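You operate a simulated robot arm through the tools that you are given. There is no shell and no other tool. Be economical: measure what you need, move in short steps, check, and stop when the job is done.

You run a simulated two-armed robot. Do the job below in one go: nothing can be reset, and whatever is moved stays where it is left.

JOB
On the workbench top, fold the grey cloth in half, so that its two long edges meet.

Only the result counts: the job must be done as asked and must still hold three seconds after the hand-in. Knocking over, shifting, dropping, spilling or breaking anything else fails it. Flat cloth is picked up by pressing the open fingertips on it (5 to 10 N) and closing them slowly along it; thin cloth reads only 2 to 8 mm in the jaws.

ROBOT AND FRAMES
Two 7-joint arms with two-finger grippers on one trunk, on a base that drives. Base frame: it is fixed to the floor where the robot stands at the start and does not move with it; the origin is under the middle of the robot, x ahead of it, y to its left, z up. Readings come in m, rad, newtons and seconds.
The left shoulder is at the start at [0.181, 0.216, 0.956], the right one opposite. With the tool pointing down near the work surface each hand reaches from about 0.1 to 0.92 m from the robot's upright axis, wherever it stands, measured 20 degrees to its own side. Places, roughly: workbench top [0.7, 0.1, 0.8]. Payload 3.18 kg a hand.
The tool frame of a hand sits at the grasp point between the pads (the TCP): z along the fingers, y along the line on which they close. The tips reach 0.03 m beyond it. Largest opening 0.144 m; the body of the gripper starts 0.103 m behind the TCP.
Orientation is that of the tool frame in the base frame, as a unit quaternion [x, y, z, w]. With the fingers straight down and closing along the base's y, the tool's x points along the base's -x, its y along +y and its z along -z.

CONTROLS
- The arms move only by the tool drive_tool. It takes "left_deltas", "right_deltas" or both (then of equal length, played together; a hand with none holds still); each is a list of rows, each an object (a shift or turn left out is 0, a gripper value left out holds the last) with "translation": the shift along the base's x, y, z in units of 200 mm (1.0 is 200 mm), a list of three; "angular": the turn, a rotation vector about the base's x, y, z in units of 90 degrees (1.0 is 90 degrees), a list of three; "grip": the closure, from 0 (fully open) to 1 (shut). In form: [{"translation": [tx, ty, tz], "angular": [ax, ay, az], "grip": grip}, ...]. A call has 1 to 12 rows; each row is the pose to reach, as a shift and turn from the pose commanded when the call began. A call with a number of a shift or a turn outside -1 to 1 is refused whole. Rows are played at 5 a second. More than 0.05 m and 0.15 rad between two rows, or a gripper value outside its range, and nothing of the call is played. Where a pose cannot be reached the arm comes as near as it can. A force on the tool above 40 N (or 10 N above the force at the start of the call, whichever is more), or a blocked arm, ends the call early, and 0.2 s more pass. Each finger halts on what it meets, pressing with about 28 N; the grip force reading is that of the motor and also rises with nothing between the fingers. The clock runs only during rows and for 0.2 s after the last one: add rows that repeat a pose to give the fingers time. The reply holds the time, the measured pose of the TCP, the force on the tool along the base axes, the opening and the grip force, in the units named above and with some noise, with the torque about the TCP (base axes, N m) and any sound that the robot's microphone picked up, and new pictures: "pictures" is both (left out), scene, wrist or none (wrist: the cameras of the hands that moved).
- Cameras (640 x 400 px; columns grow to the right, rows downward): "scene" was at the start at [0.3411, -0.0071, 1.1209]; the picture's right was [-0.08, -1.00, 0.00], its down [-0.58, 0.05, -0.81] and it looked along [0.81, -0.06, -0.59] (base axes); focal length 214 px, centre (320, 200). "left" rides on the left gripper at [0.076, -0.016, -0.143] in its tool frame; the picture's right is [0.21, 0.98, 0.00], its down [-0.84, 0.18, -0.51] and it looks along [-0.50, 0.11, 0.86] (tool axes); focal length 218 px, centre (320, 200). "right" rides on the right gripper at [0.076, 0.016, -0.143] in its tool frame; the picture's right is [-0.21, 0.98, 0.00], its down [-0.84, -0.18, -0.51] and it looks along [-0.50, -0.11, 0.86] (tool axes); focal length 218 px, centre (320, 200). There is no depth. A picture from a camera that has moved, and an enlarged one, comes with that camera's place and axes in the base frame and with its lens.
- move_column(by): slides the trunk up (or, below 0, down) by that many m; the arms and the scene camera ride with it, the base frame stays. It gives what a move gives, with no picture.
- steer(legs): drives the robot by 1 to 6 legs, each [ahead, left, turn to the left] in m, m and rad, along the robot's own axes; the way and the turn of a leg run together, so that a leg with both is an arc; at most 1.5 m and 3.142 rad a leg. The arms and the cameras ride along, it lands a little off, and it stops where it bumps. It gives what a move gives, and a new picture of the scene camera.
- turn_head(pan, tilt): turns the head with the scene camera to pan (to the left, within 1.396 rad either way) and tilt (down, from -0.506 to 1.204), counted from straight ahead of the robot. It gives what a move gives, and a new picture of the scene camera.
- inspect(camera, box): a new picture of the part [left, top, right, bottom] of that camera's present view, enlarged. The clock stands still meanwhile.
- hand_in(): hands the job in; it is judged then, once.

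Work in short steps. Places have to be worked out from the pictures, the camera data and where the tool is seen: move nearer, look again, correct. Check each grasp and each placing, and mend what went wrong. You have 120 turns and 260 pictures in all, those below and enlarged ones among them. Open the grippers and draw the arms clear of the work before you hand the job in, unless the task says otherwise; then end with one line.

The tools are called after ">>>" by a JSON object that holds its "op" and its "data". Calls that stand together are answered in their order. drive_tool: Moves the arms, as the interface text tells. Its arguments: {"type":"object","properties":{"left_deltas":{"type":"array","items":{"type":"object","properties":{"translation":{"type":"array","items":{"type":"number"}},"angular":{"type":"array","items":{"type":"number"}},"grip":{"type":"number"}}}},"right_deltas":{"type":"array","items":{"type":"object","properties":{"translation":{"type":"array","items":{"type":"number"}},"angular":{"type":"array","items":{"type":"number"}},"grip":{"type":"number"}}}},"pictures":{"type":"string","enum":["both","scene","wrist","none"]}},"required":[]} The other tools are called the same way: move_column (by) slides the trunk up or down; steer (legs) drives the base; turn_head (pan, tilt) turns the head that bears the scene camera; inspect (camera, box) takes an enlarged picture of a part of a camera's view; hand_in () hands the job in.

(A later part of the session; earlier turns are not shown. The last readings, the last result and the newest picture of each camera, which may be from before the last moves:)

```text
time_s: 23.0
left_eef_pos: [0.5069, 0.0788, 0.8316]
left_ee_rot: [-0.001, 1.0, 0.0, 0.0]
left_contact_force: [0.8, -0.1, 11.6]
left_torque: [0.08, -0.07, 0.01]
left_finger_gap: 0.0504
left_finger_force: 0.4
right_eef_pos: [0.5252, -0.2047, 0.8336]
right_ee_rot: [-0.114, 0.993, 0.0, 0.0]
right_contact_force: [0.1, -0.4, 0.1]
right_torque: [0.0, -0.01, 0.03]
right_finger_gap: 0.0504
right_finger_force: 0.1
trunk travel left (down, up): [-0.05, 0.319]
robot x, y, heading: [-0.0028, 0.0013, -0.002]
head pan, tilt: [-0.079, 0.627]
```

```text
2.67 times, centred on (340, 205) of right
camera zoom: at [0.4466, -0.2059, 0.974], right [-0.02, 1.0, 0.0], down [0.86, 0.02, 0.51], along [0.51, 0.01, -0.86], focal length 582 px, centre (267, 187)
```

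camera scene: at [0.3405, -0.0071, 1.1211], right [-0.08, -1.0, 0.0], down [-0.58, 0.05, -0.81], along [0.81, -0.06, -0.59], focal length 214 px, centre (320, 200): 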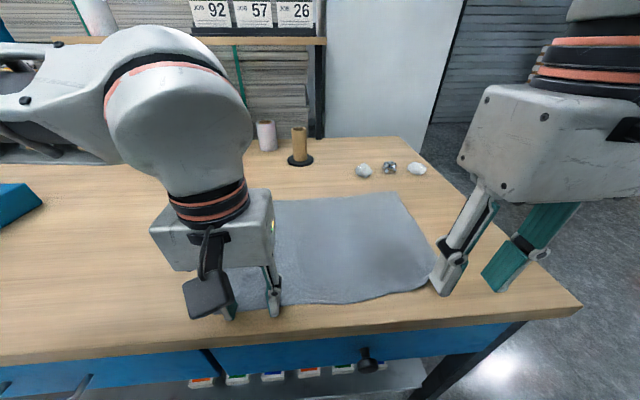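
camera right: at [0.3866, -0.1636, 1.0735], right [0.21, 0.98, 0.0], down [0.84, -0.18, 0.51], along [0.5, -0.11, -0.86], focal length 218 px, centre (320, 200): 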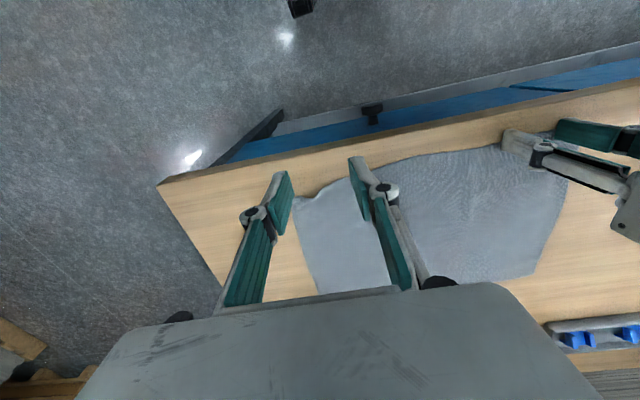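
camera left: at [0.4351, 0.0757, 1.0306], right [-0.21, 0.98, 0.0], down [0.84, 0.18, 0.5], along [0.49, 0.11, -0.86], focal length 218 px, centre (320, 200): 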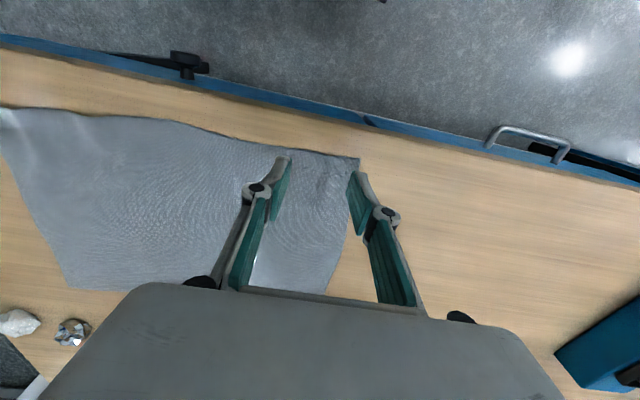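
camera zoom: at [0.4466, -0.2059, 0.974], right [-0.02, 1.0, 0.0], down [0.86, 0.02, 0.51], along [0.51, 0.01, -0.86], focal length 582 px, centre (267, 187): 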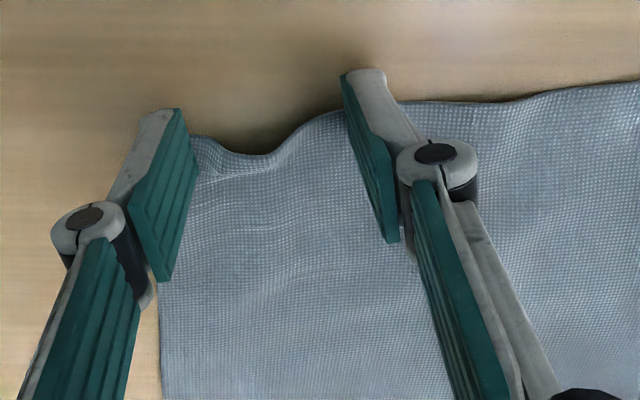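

Both right fingers now overlap the edge by about 12 mm. I'll press the right hand down, with the left unchanged.

>>> {"op": "drive_tool", "data": {"right_deltas": [{"translation": [0.0, 0.0, -0.01]}, {"translation": [0.0, 0.0, -0.017]}, {"translation": [0.0, 0.0, -0.017]}], "pictures": "none"}}

```text
time_s: 23.8
left_eef_pos: [0.5076, 0.0792, 0.8326]
left_ee_rot: [-0.001, 1.0, 0.0, 0.0]
left_contact_force: [1.7, -0.8, 5.6]
left_torque: [0.01, -0.07, -0.01]
left_finger_gap: 0.0503
left_finger_force: 0.7
right_eef_pos: [0.5259, -0.2055, 0.8314]
right_ee_rot: [-0.115, 0.993, 0.001, 0.001]
right_contact_force: [-1.4, -0.8, 9.7]
right_torque: [0.02, -0.01, 0.06]
right_finger_gap: 0.0506
right_finger_force: 0.2
trunk travel left (down, up): [-0.05, 0.319]
robot x, y, heading: [0.0023, -0.0033, 0.002]
head pan, tilt: [-0.079, 0.627]
```

The forces are good (left 6–11 N, right 10 N). I'll close both slowly, pressing down very slightly as the fingers close.

>>> {"op": "drive_tool", "data": {"left_deltas": [{"translation": [0, 0, 0]}, {"translation": [0, 0, -0.001], "grip": 0.69}, {"translation": [0, 0, -0.001], "grip": 0.73}, {"translation": [0, 0, -0.002], "grip": 0.77}, {"translation": [0, 0, -0.002], "grip": 0.81}, {"translation": [0, 0, -0.002], "grip": 0.85}, {"translation": [0, 0, -0.003], "grip": 0.89}, {"translation": [0, 0, -0.003], "grip": 0.93}, {"translation": [0, 0, -0.003], "grip": 0.97}, {"translation": [0, 0, -0.003], "grip": 1.0}, {"translation": [0, 0, -0.003], "grip": 1.0}, {"translation": [0, 0, -0.003], "grip": 1.0}], "right_deltas": [{"translation": [0, 0, 0]}, {"translation": [0, 0, 0], "grip": 0.69}, {"translation": [0, 0, 0], "grip": 0.73}, {"translation": [0, 0, 0], "grip": 0.77}, {"translation": [0, 0, 0], "grip": 0.81}, {"translation": [0, 0, -0.001], "grip": 0.85}, {"translation": [0, 0, -0.001], "grip": 0.89}, {"translation": [0, 0, -0.002], "grip": 0.93}, {"translation": [0, 0, -0.002], "grip": 0.97}, {"translation": [0, 0, -0.002], "grip": 1.0}, {"translation": [0, 0, -0.002], "grip": 1.0}, {"translation": [0, 0, -0.002], "grip": 1.0}], "pictures": "wrist"}}

```text
time_s: 26.4
left_eef_pos: [0.5068, 0.0792, 0.8311]
left_ee_rot: [-0.002, 1.0, -0.001, 0.0]
left_contact_force: [0.5, -5.0, 0.2]
left_torque: [-0.09, 0.04, -0.02]
left_finger_gap: 0.0037
left_finger_force: 32.0
right_eef_pos: [0.5267, -0.2062, 0.8305]
right_ee_rot: [-0.116, 0.993, 0.0, 0.0]
right_contact_force: [0.0, 5.1, 1.5]
right_torque: [0.18, 0.06, 0.02]
right_finger_gap: 0.0014
right_finger_force: 28.5
trunk travel left (down, up): [-0.05, 0.319]
robot x, y, heading: [-0.0018, 0.0008, 0.001]
head pan, tilt: [-0.079, 0.627]
camera right: at [0.4473, -0.206, 0.9707], right [-0.02, 1.0, 0.0], down [0.86, 0.02, 0.51], along [0.51, 0.01, -0.86], focal length 218 px, centre (320, 200)
camera left: at [0.431, 0.0625, 0.9736], right [-0.21, 0.98, 0.0], down [0.84, 0.18, 0.51], along [0.5, 0.11, -0.86], focal length 218 px, centre (320, 200)
```

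right: 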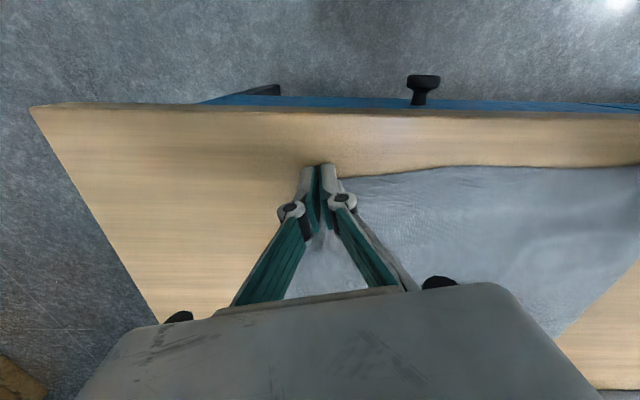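
left: 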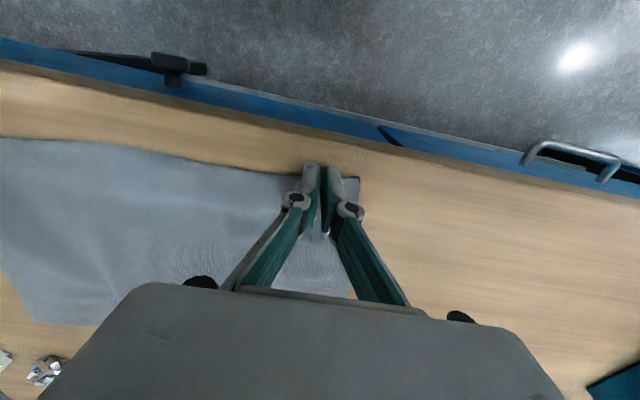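

Both jaws hold: the pull between the hands is 5 N each way and the gaps are above zero. I'll ease together, unyaw the right and lift ~4 cm.

>>> {"op": "drive_tool", "data": {"left_deltas": [{"translation": [0.01, -0.015, 0.03]}, {"translation": [0.05, -0.02, 0.1]}, {"translation": [0.1, -0.02, 0.2]}, {"translation": [0.1, -0.02, 0.2]}], "right_deltas": [{"translation": [0.0, 0.015, 0.03]}, {"translation": [0.02, 0.02, 0.1], "angular": [0, 0, -0.07]}, {"translation": [0.05, 0.02, 0.2], "angular": [0, 0, -0.146]}, {"translation": [0.05, 0.02, 0.2], "angular": [0, 0, -0.146]}]}}

```text
time_s: 27.4
left_eef_pos: [0.527, 0.0761, 0.8698]
left_ee_rot: [-0.001, 1.0, 0.0, -0.001]
left_contact_force: [-0.2, 0.1, -1.4]
left_torque: [0.07, -0.03, -0.01]
left_finger_gap: 0.0033
left_finger_force: 35.0
right_eef_pos: [0.5362, -0.2014, 0.8689]
right_ee_rot: [0.0, 1.0, -0.001, -0.001]
right_contact_force: [0.4, 0.3, -1.2]
right_torque: [0.03, 0.01, 0.03]
right_finger_gap: 0.0043
right_finger_force: 26.8
trunk travel left (down, up): [-0.05, 0.319]
robot x, y, heading: [0.0025, -0.0015, -0.0]
head pan, tilt: [-0.079, 0.627]
camera scene: at [0.3414, -0.0071, 1.1207], right [-0.08, -1.0, 0.0], down [-0.58, 0.05, -0.81], along [0.81, -0.06, -0.59], focal length 214 px, centre (320, 200)
camera right: at [0.4588, -0.1843, 1.0101], right [0.21, 0.98, 0.0], down [0.84, -0.18, 0.51], along [0.49, -0.11, -0.86], focal length 218 px, centre (320, 200)
camera left: at [0.4519, 0.0581, 1.0127], right [-0.21, 0.98, 0.0], down [0.84, 0.18, 0.51], along [0.49, 0.11, -0.86], focal length 218 px, centre (320, 200)
```

scene: 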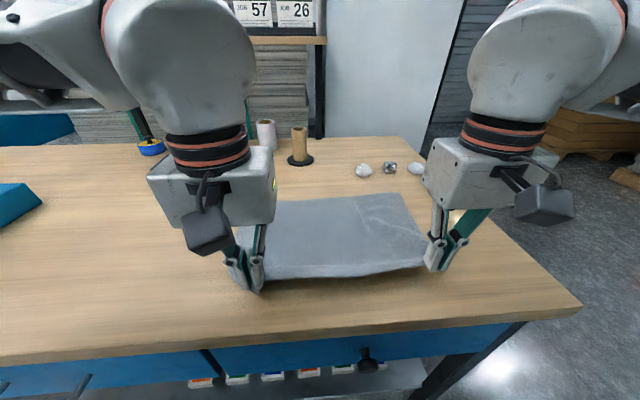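
right: 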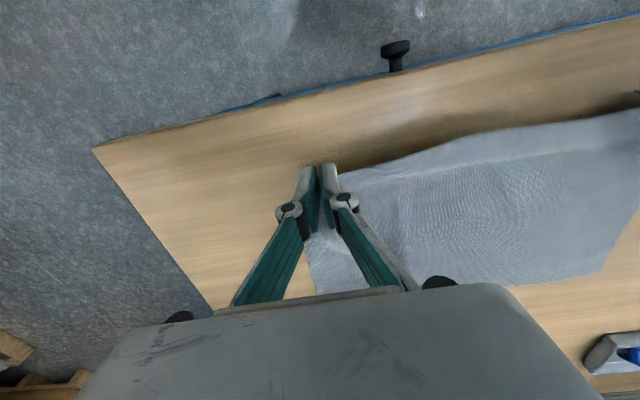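
left: 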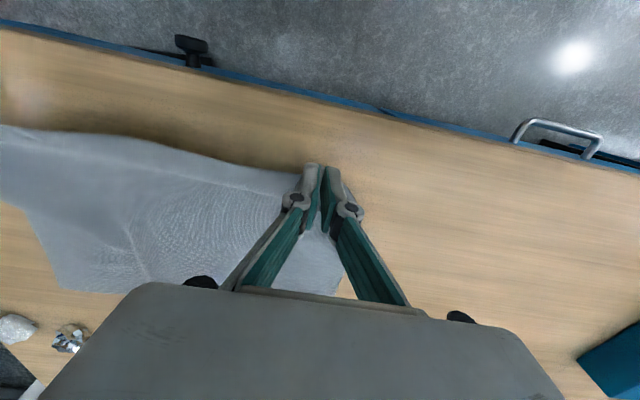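

Both jaws read 3–4 mm of cloth and the far edge stayed put. I'll swing the edge up over the middle, tilting the hands slightly so the held strip turns over.

>>> {"op": "drive_tool", "data": {"left_deltas": [{"translation": [0.08, 0, 0.12]}, {"translation": [0.18, 0, 0.22], "angular": [0, 0.03, 0]}, {"translation": [0.28, 0, 0.3], "angular": [0, 0.06, 0]}, {"translation": [0.4, 0.005, 0.36], "angular": [0, 0.1, 0]}, {"translation": [0.52, 0.01, 0.38], "angular": [0, 0.14, 0]}, {"translation": [0.65, 0.015, 0.38], "angular": [0, 0.18, 0]}, {"translation": [0.65, 0.015, 0.38], "angular": [0, 0.18, 0]}], "right_deltas": [{"translation": [0.08, 0, 0.12]}, {"translation": [0.18, 0, 0.22], "angular": [0, 0.03, 0]}, {"translation": [0.28, 0, 0.3], "angular": [0, 0.06, 0]}, {"translation": [0.4, 0.005, 0.36], "angular": [0, 0.1, 0]}, {"translation": [0.52, 0.01, 0.38], "angular": [0, 0.14, 0]}, {"translation": [0.65, 0.015, 0.38], "angular": [0, 0.18, 0]}, {"translation": [0.65, 0.015, 0.38], "angular": [0, 0.18, 0]}]}}

```text
time_s: 29.0
left_eef_pos: [0.6491, 0.0783, 0.9449]
left_ee_rot: [-0.002, 0.991, 0.0, -0.131]
left_contact_force: [-1.3, -2.9, -0.1]
left_torque: [-0.06, -0.03, 0.02]
left_finger_gap: 0.0039
left_finger_force: 36.5
left hand out of reach, approached as far as the arm can: row 6, 7
right_eef_pos: [0.6182, -0.1989, 0.9307]
right_ee_rot: [0.004, 0.991, 0.001, -0.137]
right_contact_force: [1.1, 2.2, 1.2]
right_torque: [0.07, 0.0, 0.0]
right_finger_gap: 0.0021
right_finger_force: 31.2
right hand out of reach, approached as far as the arm can: row 5, 6, 7
trunk travel left (down, up): [-0.05, 0.319]
robot x, y, heading: [-0.0004, -0.002, 0.0]
head pan, tilt: [-0.079, 0.627]
camera scene: at [0.3407, -0.0072, 1.1211], right [-0.08, -1.0, 0.0], down [-0.58, 0.05, -0.81], along [0.81, -0.06, -0.59], focal length 214 px, centre (320, 200)
camera right: at [0.5828, -0.1806, 1.0866], right [0.21, 0.98, -0.06], down [0.95, -0.19, 0.26], along [0.24, -0.11, -0.96], focal length 218 px, centre (320, 200)
camera left: at [0.6127, 0.0623, 1.104], right [-0.2, 0.98, 0.05], down [0.94, 0.18, 0.27], along [0.26, 0.11, -0.96], focal length 218 px, centre (320, 200)
```

scene: 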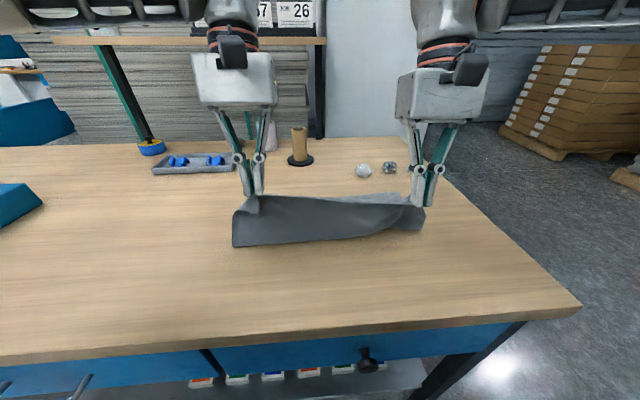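
right: 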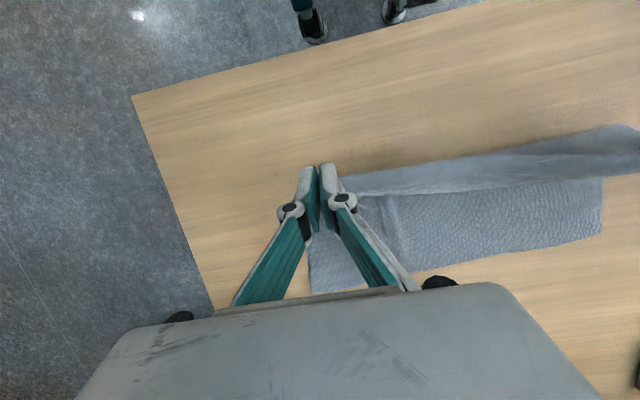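
left: 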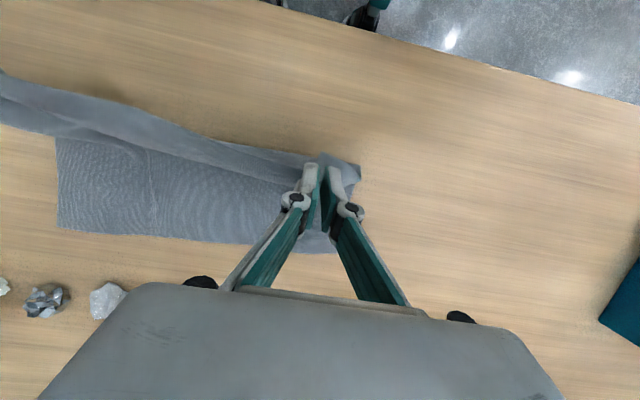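

The fold goes well, but the arms hit their reach limit at x ≈ 0.62–0.65. I'll look down to see whether the base has room to drive forward.

>>> {"op": "turn_head", "data": {"pan": -0.079, "tilt": 1.2}}

```text
time_s: 30.0
left_eef_pos: [0.6496, 0.0789, 0.9447]
left_ee_rot: [0.0, 0.991, 0.0, -0.131]
left_contact_force: [-1.4, -1.6, -1.3]
left_torque: [-0.05, 0.01, -0.01]
left_finger_gap: 0.0044
left_finger_force: 32.9
right_eef_pos: [0.618, -0.1984, 0.9293]
right_ee_rot: [0.003, 0.991, 0.002, -0.137]
right_contact_force: [0.0, 0.4, -0.6]
right_torque: [0.01, 0.02, 0.01]
right_finger_gap: 0.0038
right_finger_force: 35.3
trunk travel left (down, up): [-0.05, 0.319]
robot x, y, heading: [0.004, 0.0003, 0.003]
head pan, tilt: [-0.079, 1.201]
camera scene: at [0.3095, -0.0046, 1.0787], right [-0.08, -1.0, 0.0], down [-0.93, 0.07, -0.36], along [0.36, -0.03, -0.93], focal length 214 px, centre (320, 200)
```

scene: 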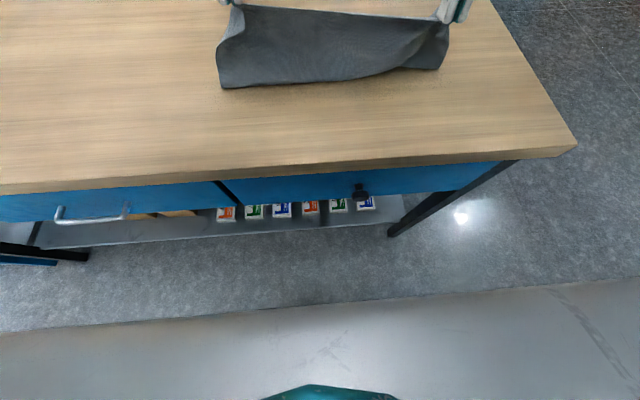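

The base front is at about x 0.2–0.23 and the table front at about 0.44, so there is room. I'll lower the hands 2 cm within reach, then drive 0.10 m ahead.

>>> {"op": "drive_tool", "data": {"left_deltas": [{"translation": [-0.05, 0, -0.05], "angular": [0, 0, 0]}, {"translation": [-0.05, 0, -0.1], "angular": [0, 0, 0]}, {"translation": [-0.05, 0, -0.1], "angular": [0, 0, 0]}], "right_deltas": [{"translation": [-0.2, 0, -0.05], "angular": [0, 0, 0]}, {"translation": [-0.18, 0, -0.1], "angular": [0, 0, 0]}, {"translation": [-0.18, 0, -0.1], "angular": [0, 0, 0]}], "pictures": "none"}}

>>> {"op": "steer", "data": {"legs": [[0.1, 0, 0]]}}

```text
time_s: 30.8
left_eef_pos: [0.6395, 0.0777, 0.9261]
left_ee_rot: [-0.001, 0.99, -0.001, -0.141]
left_contact_force: [-0.9, -3.0, 1.3]
left_torque: [-0.06, 0.02, -0.02]
left_finger_gap: 0.0036
left_finger_force: 35.3
right_eef_pos: [0.5835, -0.1972, 0.9098]
right_ee_rot: [0.0, 0.99, 0.0, -0.14]
right_contact_force: [-0.2, 4.3, 0.1]
right_torque: [0.09, -0.04, 0.03]
right_finger_gap: 0.0038
right_finger_force: 27.0
trunk travel left (down, up): [-0.05, 0.319]
robot x, y, heading: [-0.0033, -0.0026, 0.002]
head pan, tilt: [-0.079, 1.201]
```

```text
time_s: 31.9
left_eef_pos: [0.7387, 0.0791, 0.9256]
left_ee_rot: [-0.002, 0.99, 0.0, -0.141]
left_contact_force: [-0.7, -2.9, -2.3]
left_torque: [-0.07, -0.01, 0.03]
left_finger_gap: 0.0031
left_finger_force: 32.6
right_eef_pos: [0.6849, -0.1975, 0.9094]
right_ee_rot: [-0.001, 0.99, 0.0, -0.14]
right_contact_force: [1.0, 3.0, 1.0]
right_torque: [0.06, 0.05, -0.02]
right_finger_gap: 0.0016
right_finger_force: 29.1
trunk travel left (down, up): [-0.05, 0.319]
robot x, y, heading: [0.1008, 0.0021, -0.0]
head pan, tilt: [-0.079, 1.201]
camera scene: at [0.4101, -0.0043, 1.0787], right [-0.08, -1.0, 0.0], down [-0.93, 0.07, -0.36], along [0.36, -0.03, -0.93], focal length 214 px, centre (320, 200)
```

scene: 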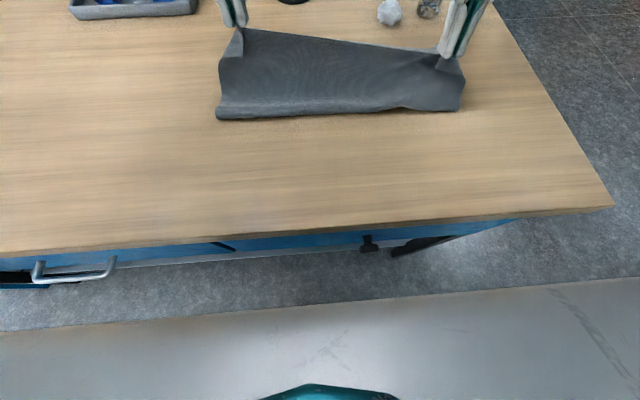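

Driving worked. The right hand lags (x .685 against .739), so I'll bring both forward and down towards the far edge.

>>> {"op": "drive_tool", "data": {"left_deltas": [{"translation": [0.03, 0, -0.03]}, {"translation": [0.08, 0, -0.06]}, {"translation": [0.13, 0, -0.12]}, {"translation": [0.18, 0, -0.18]}, {"translation": [0.22, 0, -0.25]}, {"translation": [0.25, 0, -0.3]}, {"translation": [0.25, 0, -0.3]}], "right_deltas": [{"translation": [0.14, 0, 0.02]}, {"translation": [0.28, 0, 0.03]}, {"translation": [0.38, 0, 0.0]}, {"translation": [0.47, 0, -0.06]}, {"translation": [0.54, 0, -0.15]}, {"translation": [0.58, 0, -0.22]}, {"translation": [0.58, 0, -0.22]}], "pictures": "both"}}

>>> {"op": "turn_head", "data": {"pan": -0.079, "tilt": 0.75}}

```text
time_s: 33.5
left_eef_pos: [0.7862, 0.0783, 0.8714]
left_ee_rot: [-0.005, 0.99, -0.003, -0.143]
left_contact_force: [0.4, -6.4, -2.1]
left_torque: [-0.18, 0.06, 0.13]
left_finger_gap: 0.0033
left_finger_force: 33.5
left hand out of reach, approached as far as the arm can: row 6, 7
right_eef_pos: [0.7747, -0.2043, 0.8414]
right_ee_rot: [0.009, 0.991, 0.004, -0.133]
right_contact_force: [0.2, 6.1, -0.3]
right_torque: [0.18, 0.07, 0.03]
right_finger_gap: 0.0035
right_finger_force: 34.9
right hand out of reach, approached as far as the arm can: row 2, 3, 4, 5, 6, 7
trunk travel left (down, up): [-0.05, 0.319]
robot x, y, heading: [0.0979, 0.0008, -0.003]
head pan, tilt: [-0.079, 1.201]
camera scene: at [0.4124, -0.0046, 1.0771], right [-0.08, -1.0, 0.0], down [-0.93, 0.07, -0.36], along [0.36, -0.03, -0.93], focal length 214 px, centre (320, 200)
camera right: at [0.7383, -0.1876, 0.9965], right [0.22, 0.97, -0.05], down [0.94, -0.2, 0.27], along [0.25, -0.11, -0.96], focal length 218 px, centre (320, 200)
camera left: at [0.7537, 0.0621, 1.031], right [-0.21, 0.98, 0.06], down [0.95, 0.19, 0.25], along [0.23, 0.11, -0.97], focal length 218 px, centre (320, 200)
```

scene: 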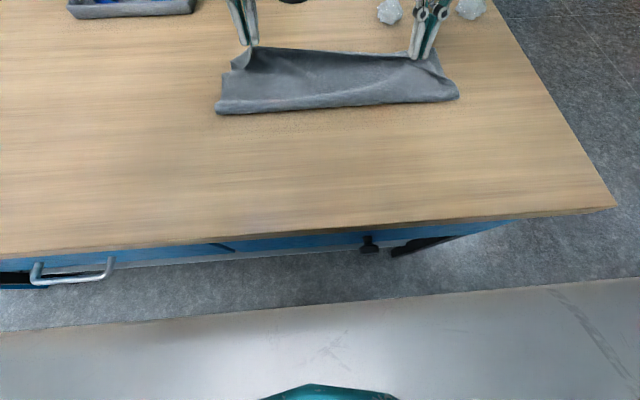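
right: 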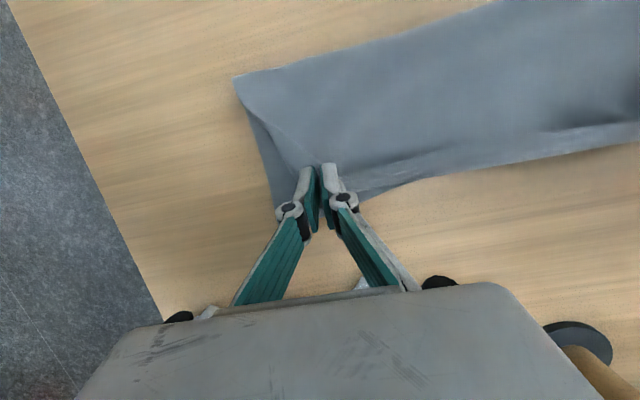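
left: 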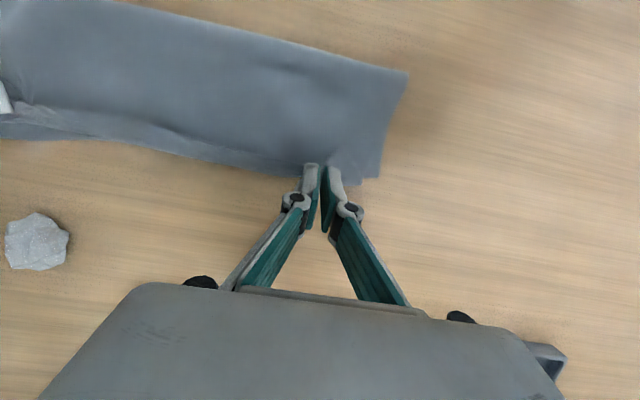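

```text
time_s: 34.4
left_eef_pos: [0.7846, 0.0778, 0.8764]
left_ee_rot: [-0.005, 0.99, -0.003, -0.14]
left_contact_force: [-0.3, -5.7, -1.0]
left_torque: [-0.16, -0.01, 0.04]
left_finger_gap: 0.003
left_finger_force: 27.5
right_eef_pos: [0.7731, -0.2046, 0.8449]
right_ee_rot: [0.008, 0.991, 0.003, -0.131]
right_contact_force: [1.1, 6.9, 0.0]
right_torque: [0.23, 0.01, -0.01]
right_finger_gap: 0.0018
right_finger_force: 22.3
trunk travel left (down, up): [-0.05, 0.319]
robot x, y, heading: [0.1018, -0.0033, 0.0]
head pan, tilt: [-0.079, 0.75]
camera scene: at [0.4368, -0.0065, 1.1102], right [-0.08, -1.0, 0.0], down [-0.68, 0.05, -0.73], along [0.73, -0.06, -0.68], focal length 214 px, centre (320, 200)
```

scene: 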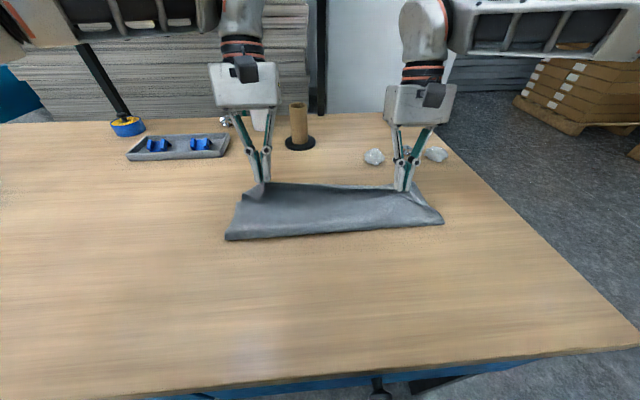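

The edge is nearly over the far edge. I'll zoom in on both hands to see how the layers lie.

>>> {"op": "inspect", "data": {"camera": "left", "box": [180, 50, 460, 225]}}

>>> {"op": "inspect", "data": {"camera": "right", "box": [200, 60, 480, 235]}}

>>> {"op": "inspect", "data": {"camera": "scene", "box": [210, 130, 460, 260]}}

```text
2.29 times, centred on (320, 138) of left
camera zoom: at [0.7513, 0.0629, 1.0351], right [-0.21, 0.98, 0.06], down [0.95, 0.19, 0.25], along [0.24, 0.11, -0.97], focal length 499 px, centre (320, 343)
```

zoom: 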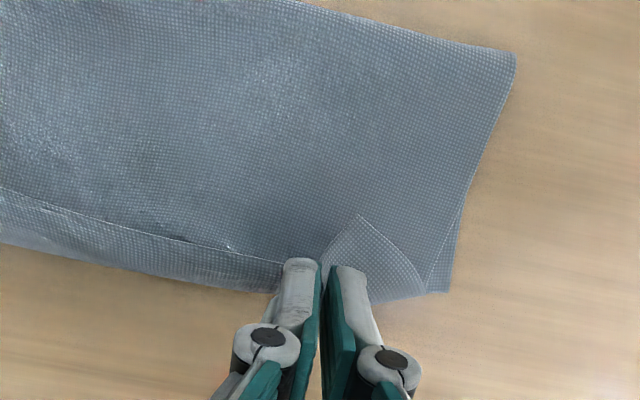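

```text
2.29 times, centred on (340, 148) of right
camera zoom: at [0.7359, -0.1872, 1.0002], right [0.22, 0.97, -0.05], down [0.94, -0.2, 0.27], along [0.25, -0.11, -0.96], focal length 499 px, centre (274, 320)
```

zoom: 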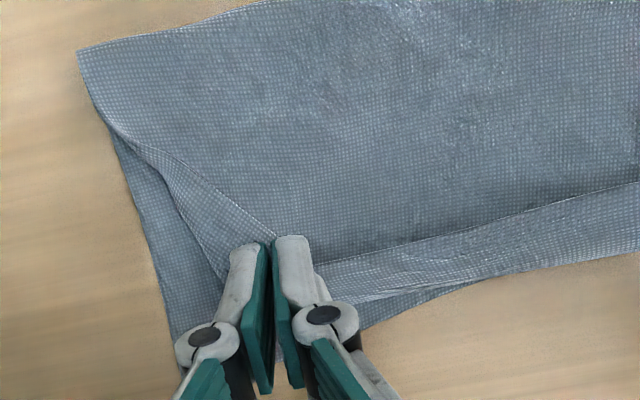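

```text
2.56 times, centred on (335, 195) of scene
camera zoom: at [0.4368, -0.0065, 1.1102], right [-0.08, -1.0, 0.0], down [-0.68, 0.05, -0.73], along [0.73, -0.06, -0.68], focal length 549 px, centre (282, 213)
```

zoom: 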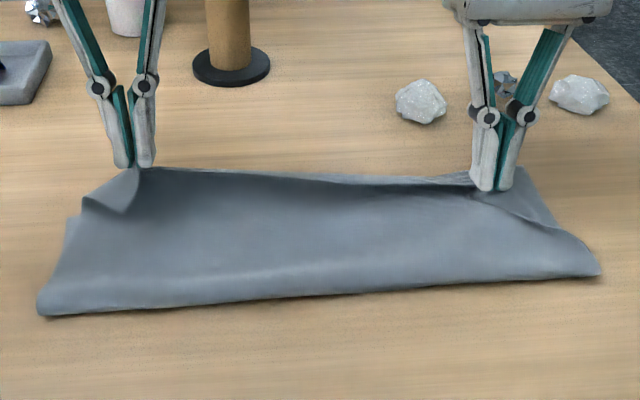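

The edge between the hands has turned back as a ~2 cm lip, and the right hand is at its reach limit. There are still some 10 cm of clearance at the table, so I'll drive another 0.05 m to allow more tilt.

>>> {"op": "steer", "data": {"legs": [[0.05, 0, 0]]}}

```text
time_s: 35.4
left_eef_pos: [0.8347, 0.0804, 0.8767]
left_ee_rot: [-0.005, 0.99, -0.003, -0.14]
left_contact_force: [0.2, -7.6, 0.1]
left_torque: [-0.2, 0.1, 0.05]
left_finger_gap: 0.0006
left_finger_force: 24.3
right_eef_pos: [0.8237, -0.2042, 0.8436]
right_ee_rot: [0.008, 0.991, 0.003, -0.13]
right_contact_force: [0.3, 5.9, 1.8]
right_torque: [0.14, -0.01, 0.04]
right_finger_gap: 0.0027
right_finger_force: 32.5
trunk travel left (down, up): [-0.05, 0.319]
robot x, y, heading: [0.1518, 0.0001, -0.006]
head pan, tilt: [-0.079, 0.75]
camera scene: at [0.4867, -0.0064, 1.1104], right [-0.08, -1.0, 0.0], down [-0.68, 0.05, -0.73], along [0.73, -0.06, -0.68], focal length 214 px, centre (320, 200)
```

scene: 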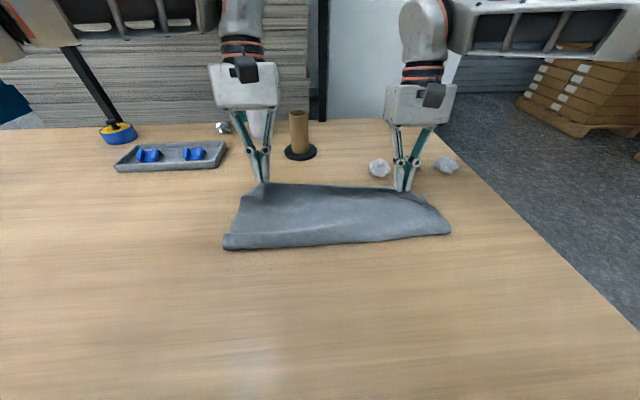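

Now I'll increase the tilt by ~25°, slacken the sideways pull a little, and bring the left hand down to match the right.

>>> {"op": "drive_tool", "data": {"left_deltas": [{"translation": [-0.03, -0.02, 0.0], "angular": [0, 0.06, 0]}, {"translation": [-0.06, -0.02, -0.02], "angular": [0, 0.13, 0]}, {"translation": [-0.1, -0.02, -0.06], "angular": [0, 0.2, 0]}, {"translation": [-0.13, -0.02, -0.1], "angular": [0, 0.28, 0]}, {"translation": [-0.13, -0.02, -0.13], "angular": [0, 0.28, 0]}], "right_deltas": [{"translation": [0, 0.02, 0.02], "angular": [0, 0.06, 0]}, {"translation": [0, 0.02, 0.04], "angular": [0, 0.13, 0]}, {"translation": [0, 0.02, 0.04], "angular": [0, 0.2, 0]}, {"translation": [0, 0.02, 0.04], "angular": [0, 0.28, 0]}, {"translation": [0, 0.02, 0.02], "angular": [0, 0.28, 0]}], "pictures": "both"}}

```text
time_s: 36.3
left_eef_pos: [0.7355, 0.078, 0.8673]
left_ee_rot: [-0.006, 0.949, -0.002, -0.317]
left_contact_force: [2.8, -6.6, -2.5]
left_torque: [-0.18, 0.17, 0.16]
left_finger_gap: 0.0021
left_finger_force: 28.6
left hand out of reach, approached as far as the arm can: row 1, 2, 3, 4
right_eef_pos: [0.7839, -0.2032, 0.8304]
right_ee_rot: [0.009, 0.98, 0.009, -0.2]
right_contact_force: [-4.6, 8.1, 52.9]
right_torque: [0.78, 0.53, -0.31]
right_finger_gap: 0.0016
right_finger_force: 27.2
right hand out of reach, approached as far as the arm can: row 1, 2, 3, 4
trunk travel left (down, up): [-0.05, 0.319]
robot x, y, heading: [0.1497, -0.0018, 0.006]
head pan, tilt: [-0.079, 0.75]
stopped in row 4 (right hand): the force on the tool passed its limit at 135 N (the readings are from after the stop); the commanded pose is now the measured one
camera scene: at [0.4853, -0.0062, 1.1115], right [-0.08, -1.0, 0.0], down [-0.68, 0.05, -0.73], along [0.73, -0.06, -0.68], focal length 214 px, centre (320, 200)
camera right: at [0.7687, -0.1879, 0.99], right [0.21, 0.97, -0.07], down [0.97, -0.2, 0.14], along [0.12, -0.09, -0.99], focal length 218 px, centre (320, 200)
camera left: at [0.7612, 0.062, 1.027], right [-0.18, 0.98, 0.13], down [0.98, 0.19, -0.1], along [-0.12, 0.11, -0.99], focal length 218 px, centre (320, 200)
```

scene: 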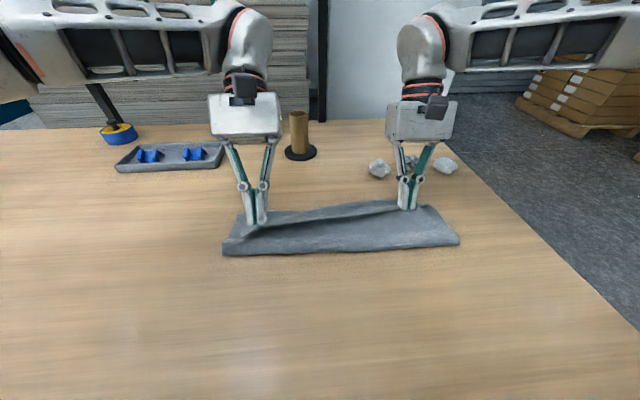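
right: 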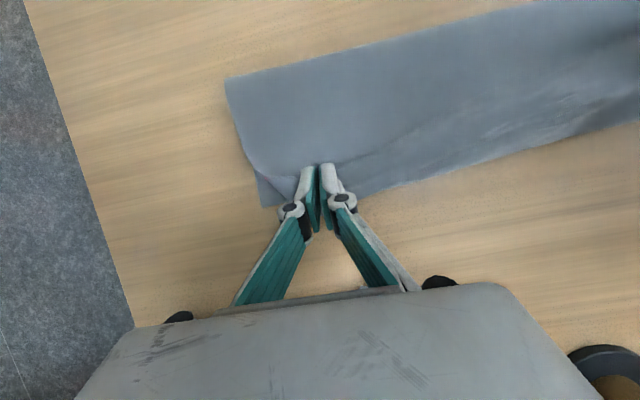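
left: 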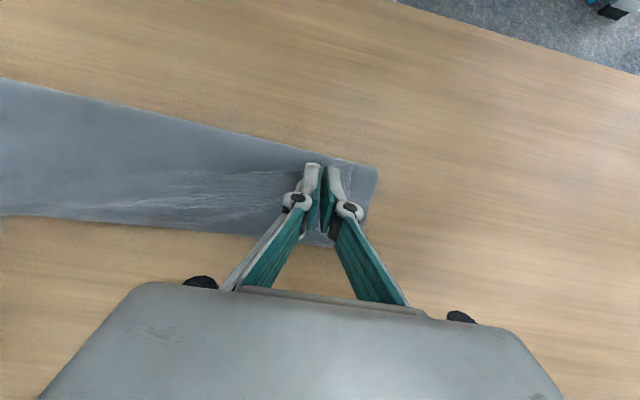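

The tilt costs too much reach and the right hand touched down hard, so I'll back off. I'll return the left to ~19° tilt and bring both edges low over the far edge.

>>> {"op": "drive_tool", "data": {"left_deltas": [{"translation": [0.06, -0.01, 0.0], "angular": [0, -0.07, 0]}, {"translation": [0.14, -0.01, -0.03], "angular": [0, -0.14, 0]}, {"translation": [0.22, -0.01, -0.08], "angular": [0, -0.2, 0]}, {"translation": [0.22, -0.01, -0.13], "angular": [0, -0.2, 0]}, {"translation": [0.22, -0.01, -0.13], "angular": [0, -0.2, 0]}], "right_deltas": [{"translation": [0, 0.01, 0.06], "angular": [0, -0.03, 0]}, {"translation": [0.03, 0.01, 0.06], "angular": [0, -0.06, 0]}, {"translation": [0.06, 0.01, 0.06], "angular": [0, -0.08, 0]}, {"translation": [0.06, 0.01, 0.06], "angular": [0, -0.08, 0]}, {"translation": [0.06, 0.01, 0.06], "angular": [0, -0.08, 0]}], "pictures": "both"}}

```text
time_s: 37.5
left_eef_pos: [0.781, 0.0774, 0.8389]
left_ee_rot: [-0.007, 0.986, -0.002, -0.165]
left_contact_force: [0.7, -2.0, -1.7]
left_torque: [0.02, -0.02, -0.02]
left_finger_gap: 0.0033
left_finger_force: 33.1
right_eef_pos: [0.7988, -0.2028, 0.8324]
right_ee_rot: [0.006, 0.99, 0.004, -0.139]
right_contact_force: [-0.9, 2.7, -0.1]
right_torque: [-0.01, -0.06, 0.04]
right_finger_gap: 0.0053
right_finger_force: 32.8
trunk travel left (down, up): [-0.05, 0.319]
robot x, y, heading: [0.1491, -0.0022, -0.002]
head pan, tilt: [-0.079, 0.75]
camera scene: at [0.4871, -0.0055, 1.1101], right [-0.08, -1.0, 0.0], down [-0.68, 0.05, -0.73], along [0.73, -0.06, -0.68], focal length 214 px, centre (320, 200)
camera right: at [0.7631, -0.1861, 0.989], right [0.21, 0.98, -0.05], down [0.95, -0.2, 0.25], along [0.24, -0.1, -0.97], focal length 218 px, centre (320, 200)
camera left: at [0.7549, 0.0611, 0.9998], right [-0.21, 0.98, 0.06], down [0.96, 0.19, 0.2], along [0.19, 0.11, -0.98], focal length 218 px, centre (320, 200)
```

scene: 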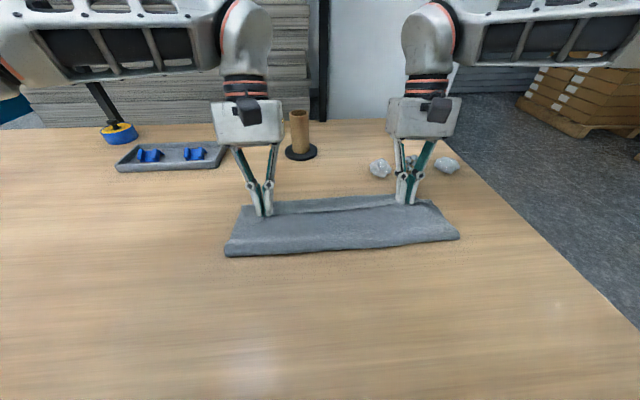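
right: 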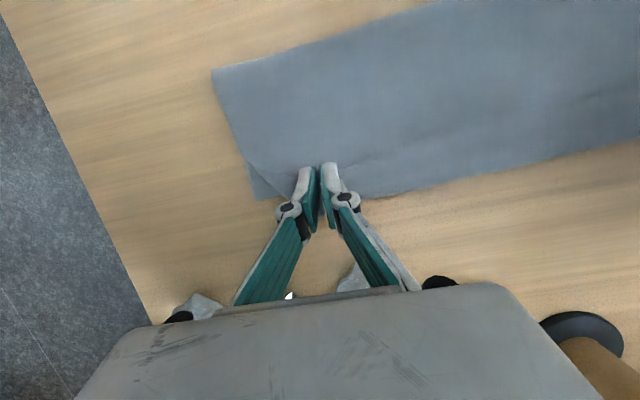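
left: 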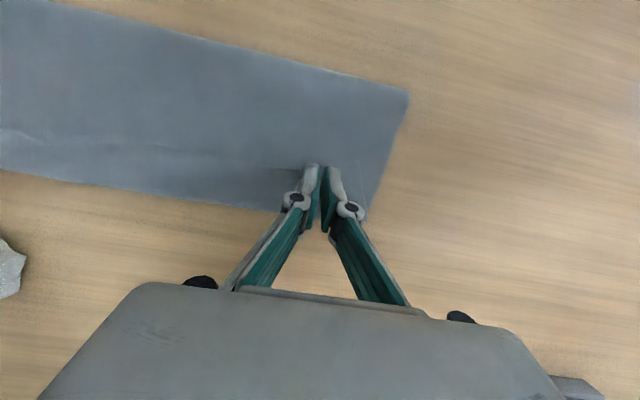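

The edge is low and flat over the far edge. I'll zoom in on both before releasing.

>>> {"op": "inspect", "data": {"camera": "left", "box": [180, 80, 460, 255]}}

>>> {"op": "inspect", "data": {"camera": "right", "box": [200, 60, 480, 235]}}

```text
2.29 times, centred on (320, 168) of left
camera zoom: at [0.7549, 0.0611, 0.9998], right [-0.21, 0.98, 0.06], down [0.96, 0.19, 0.2], along [0.19, 0.11, -0.98], focal length 499 px, centre (320, 274)
```

zoom: 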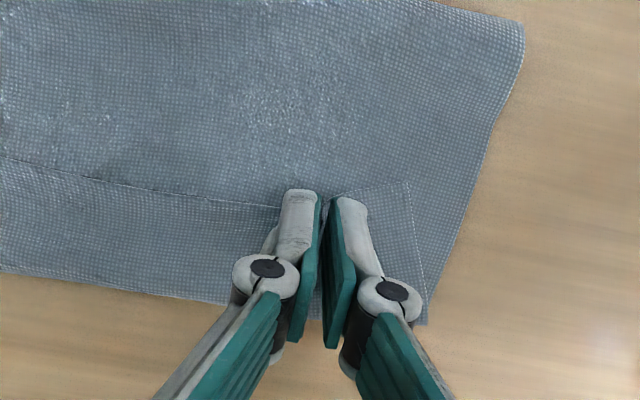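

```text
2.29 times, centred on (340, 148) of right
camera zoom: at [0.7631, -0.1861, 0.989], right [0.21, 0.98, -0.05], down [0.95, -0.2, 0.25], along [0.24, -0.1, -0.97], focal length 499 px, centre (274, 320)
```

zoom: 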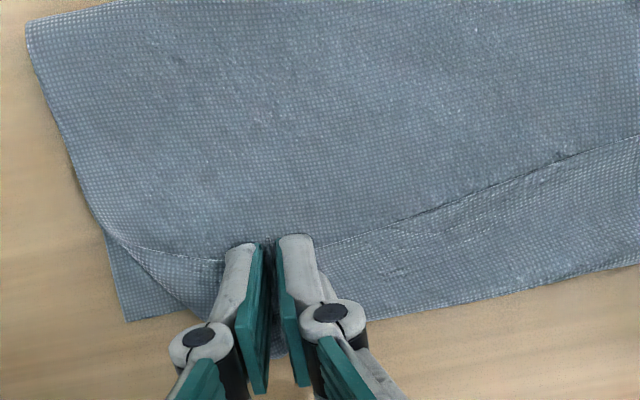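

The held edge lies turned back as a flat lip about 3–4 cm wide. I'll release both hands gently, rise, and see how it settles before mending it.

>>> {"op": "drive_tool", "data": {"left_deltas": [{"translation": [0, 0, 0], "grip": 0.95}, {"translation": [0, 0, 0], "grip": 0.88}, {"translation": [0, 0, 0], "grip": 0.82}, {"translation": [0, 0, 0.05], "grip": 0.8}, {"translation": [0.03, 0, 0.15]}, {"translation": [0.03, 0, 0.3], "angular": [0, -0.05, 0]}, {"translation": [0.0, 0, 0.45], "angular": [0, -0.1, 0]}, {"translation": [-0.1, 0, 0.55], "angular": [0, -0.15, 0]}, {"translation": [-0.25, 0.1, 0.6], "angular": [0, -0.18, 0]}, {"translation": [-0.4, 0.2, 0.6], "angular": [0, -0.18, 0]}], "right_deltas": [{"translation": [0, 0, 0], "grip": 0.95}, {"translation": [0, 0, 0], "grip": 0.88}, {"translation": [0, 0, 0], "grip": 0.82}, {"translation": [0, 0, 0.05], "grip": 0.8}, {"translation": [0.0, 0, 0.15]}, {"translation": [0.0, 0, 0.3], "angular": [0, -0.05, 0]}, {"translation": [0.0, 0, 0.45], "angular": [0, -0.1, 0]}, {"translation": [-0.1, 0, 0.55], "angular": [0, -0.15, 0]}, {"translation": [-0.25, -0.1, 0.6], "angular": [0, -0.18, 0]}, {"translation": [-0.4, -0.2, 0.6], "angular": [0, -0.18, 0]}]}}

>>> {"op": "inspect", "data": {"camera": "scene", "box": [200, 160, 480, 280]}}

```text
time_s: 39.7
left_eef_pos: [0.7009, 0.1166, 0.961]
left_ee_rot: [-0.007, 1.0, -0.003, -0.024]
left_contact_force: [0.0, -0.5, 0.2]
left_torque: [-0.03, -0.01, 0.01]
left_finger_gap: 0.0287
left_finger_force: 0.0
right_eef_pos: [0.7184, -0.2445, 0.954]
right_ee_rot: [0.006, 1.0, 0.006, 0.003]
right_contact_force: [0.2, -0.9, 0.1]
right_torque: [0.01, -0.03, 0.01]
right_finger_gap: 0.029
right_finger_force: 0.0
trunk travel left (down, up): [-0.05, 0.319]
robot x, y, heading: [0.15, 0.0007, -0.002]
head pan, tilt: [-0.079, 0.75]
camera scene: at [0.4867, -0.0056, 1.1105], right [-0.08, -1.0, 0.0], down [-0.68, 0.05, -0.73], along [0.73, -0.06, -0.68], focal length 214 px, centre (320, 200)
camera right: at [0.6406, -0.2284, 1.095], right [0.22, 0.98, 0.01], down [0.84, -0.2, 0.51], along [0.5, -0.1, -0.86], focal length 218 px, centre (320, 200)
camera left: at [0.6316, 0.1006, 1.1082], right [-0.22, 0.98, 0.0], down [0.86, 0.19, 0.47], along [0.45, 0.11, -0.89], focal length 218 px, centre (320, 200)
```

scene: 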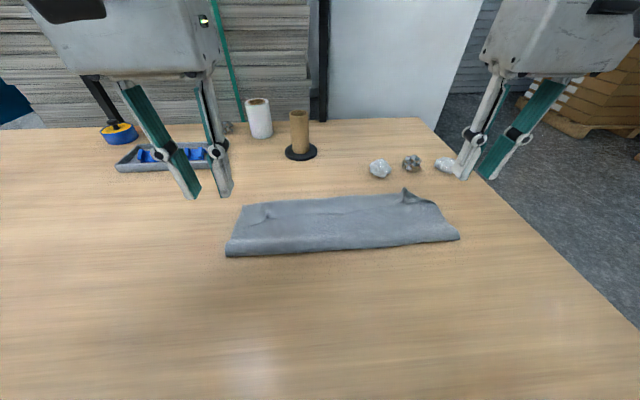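
right: 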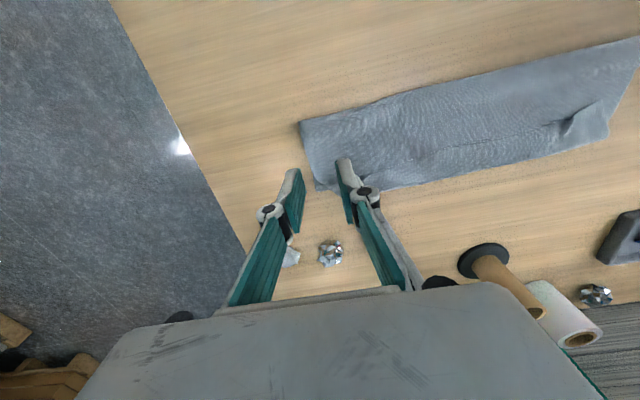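
left: 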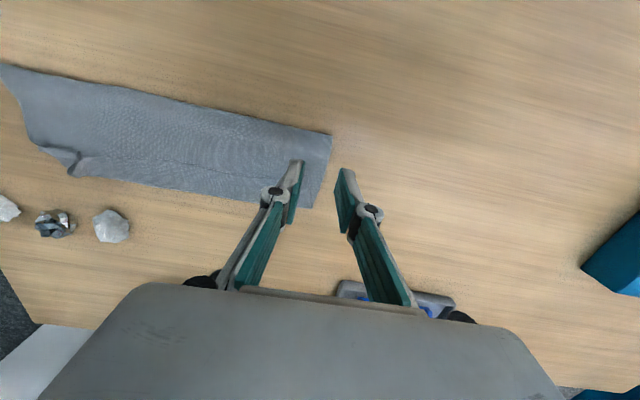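

```text
2.29 times, centred on (340, 220) of scene
camera zoom: at [0.4867, -0.0056, 1.1105], right [-0.08, -1.0, 0.0], down [-0.68, 0.05, -0.73], along [0.73, -0.06, -0.68], focal length 490 px, centre (274, 154)
```

zoom: 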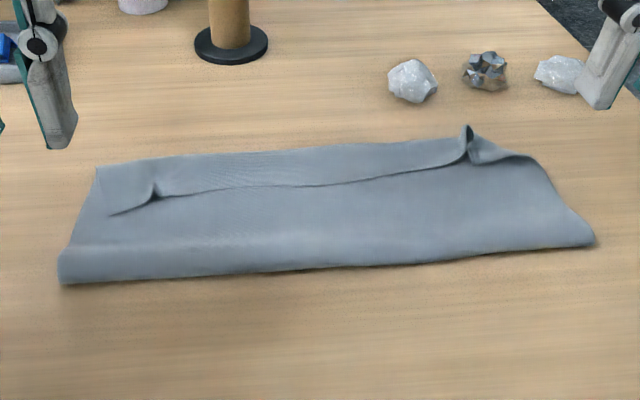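

After release the top layer has a lip turned back along the far edge, about 4 cm wide on the left and a raised ridge on the right. I'll look at it closely from the wrist cameras before mending it.

>>> {"op": "inspect", "data": {"camera": "left", "box": [0, 50, 350, 225]}}

>>> {"op": "inspect", "data": {"camera": "right", "box": [280, 30, 640, 210]}}

```text
1.83 times, centred on (175, 138) of left
camera zoom: at [0.6316, 0.1006, 1.1082], right [-0.22, 0.98, 0.0], down [0.86, 0.19, 0.47], along [0.45, 0.11, -0.89], focal length 399 px, centre (585, 314)
```

zoom: 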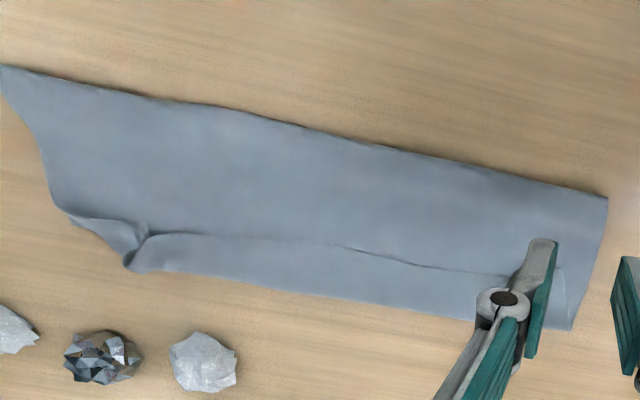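

```text
1.78 times, centred on (460, 120) of right
camera zoom: at [0.6406, -0.2284, 1.095], right [0.22, 0.98, 0.01], down [0.84, -0.2, 0.51], along [0.5, -0.1, -0.86], focal length 388 px, centre (71, 342)
```

zoom: 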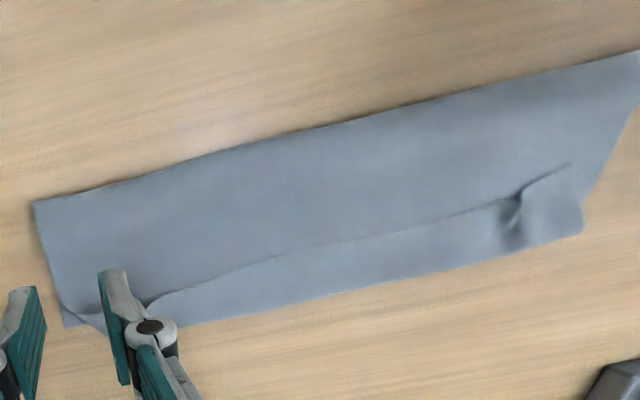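

I'll unroll the lip by brushing it outwards. With both grippers fully open I get four contact points, positioned just inside the lip's free edge.

>>> {"op": "drive_tool", "data": {"left_deltas": [{"translation": [0.1, -0.1, 0], "angular": [0, -0.02, 0], "grip": 0.6}, {"translation": [0.2, -0.2, 0], "angular": [0, -0.03, 0], "grip": 0.4}, {"translation": [0.3, -0.3, -0.05], "angular": [0, -0.03, 0], "grip": 0.2}, {"translation": [0.42, -0.41, -0.15], "angular": [0, -0.03, 0], "grip": 0.0}, {"translation": [0.42, -0.41, -0.35], "angular": [0, -0.03, 0]}, {"translation": [0.42, -0.41, -0.5], "angular": [0, -0.03, 0]}, {"translation": [0.42, -0.41, -0.5], "angular": [0, -0.03, 0]}], "right_deltas": [{"translation": [0.1, 0.1, 0], "grip": 0.6}, {"translation": [0.2, 0.2, 0], "grip": 0.4}, {"translation": [0.3, 0.3, -0.05], "grip": 0.2}, {"translation": [0.4, 0.4, -0.15], "grip": 0.0}, {"translation": [0.4, 0.4, -0.33]}, {"translation": [0.4, 0.4, -0.47]}, {"translation": [0.4, 0.4, -0.47]}]}}

```text
time_s: 41.3
left_eef_pos: [0.784, 0.037, 0.8618]
left_ee_rot: [-0.007, 1.0, -0.004, 0.0]
left_contact_force: [-0.1, 0.7, -0.4]
left_torque: [0.02, -0.02, -0.01]
left_finger_gap: 0.1441
left_finger_force: 0.0
right_eef_pos: [0.7988, -0.1658, 0.8608]
right_ee_rot: [0.006, 1.0, 0.005, 0.003]
right_contact_force: [-0.4, -0.8, 0.5]
right_torque: [0.02, -0.03, 0.0]
right_finger_gap: 0.144
right_finger_force: 0.0
trunk travel left (down, up): [-0.05, 0.319]
robot x, y, heading: [0.1506, -0.0001, 0.002]
head pan, tilt: [-0.079, 0.75]
camera scene: at [0.4863, -0.0056, 1.1109], right [-0.08, -1.0, 0.0], down [-0.68, 0.05, -0.73], along [0.73, -0.06, -0.68], focal length 214 px, centre (320, 200)
camera right: at [0.7204, -0.1482, 1.001], right [0.22, 0.98, 0.01], down [0.84, -0.2, 0.51], along [0.5, -0.1, -0.86], focal length 218 px, centre (320, 200)
camera left: at [0.7086, 0.0199, 1.0061], right [-0.22, 0.98, -0.01], down [0.84, 0.19, 0.51], along [0.49, 0.11, -0.86], focal length 218 px, centre (320, 200)
```

scene: 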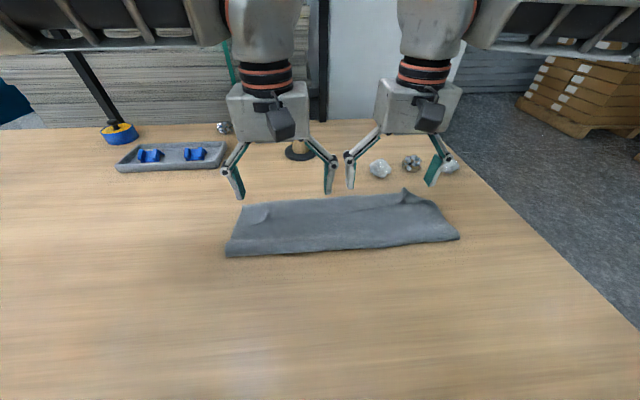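
right: 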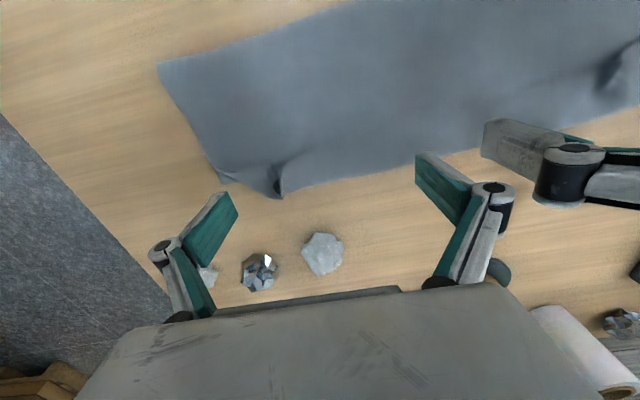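
left: 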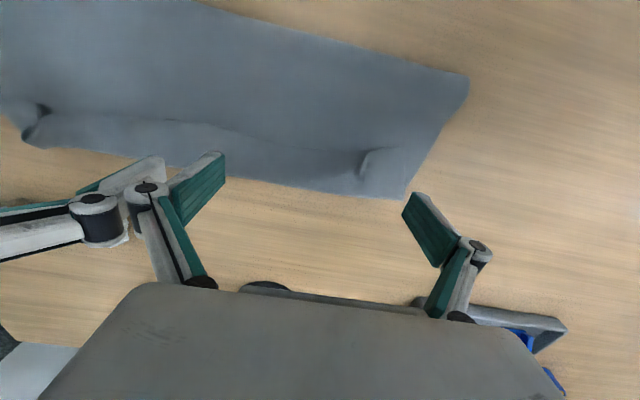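

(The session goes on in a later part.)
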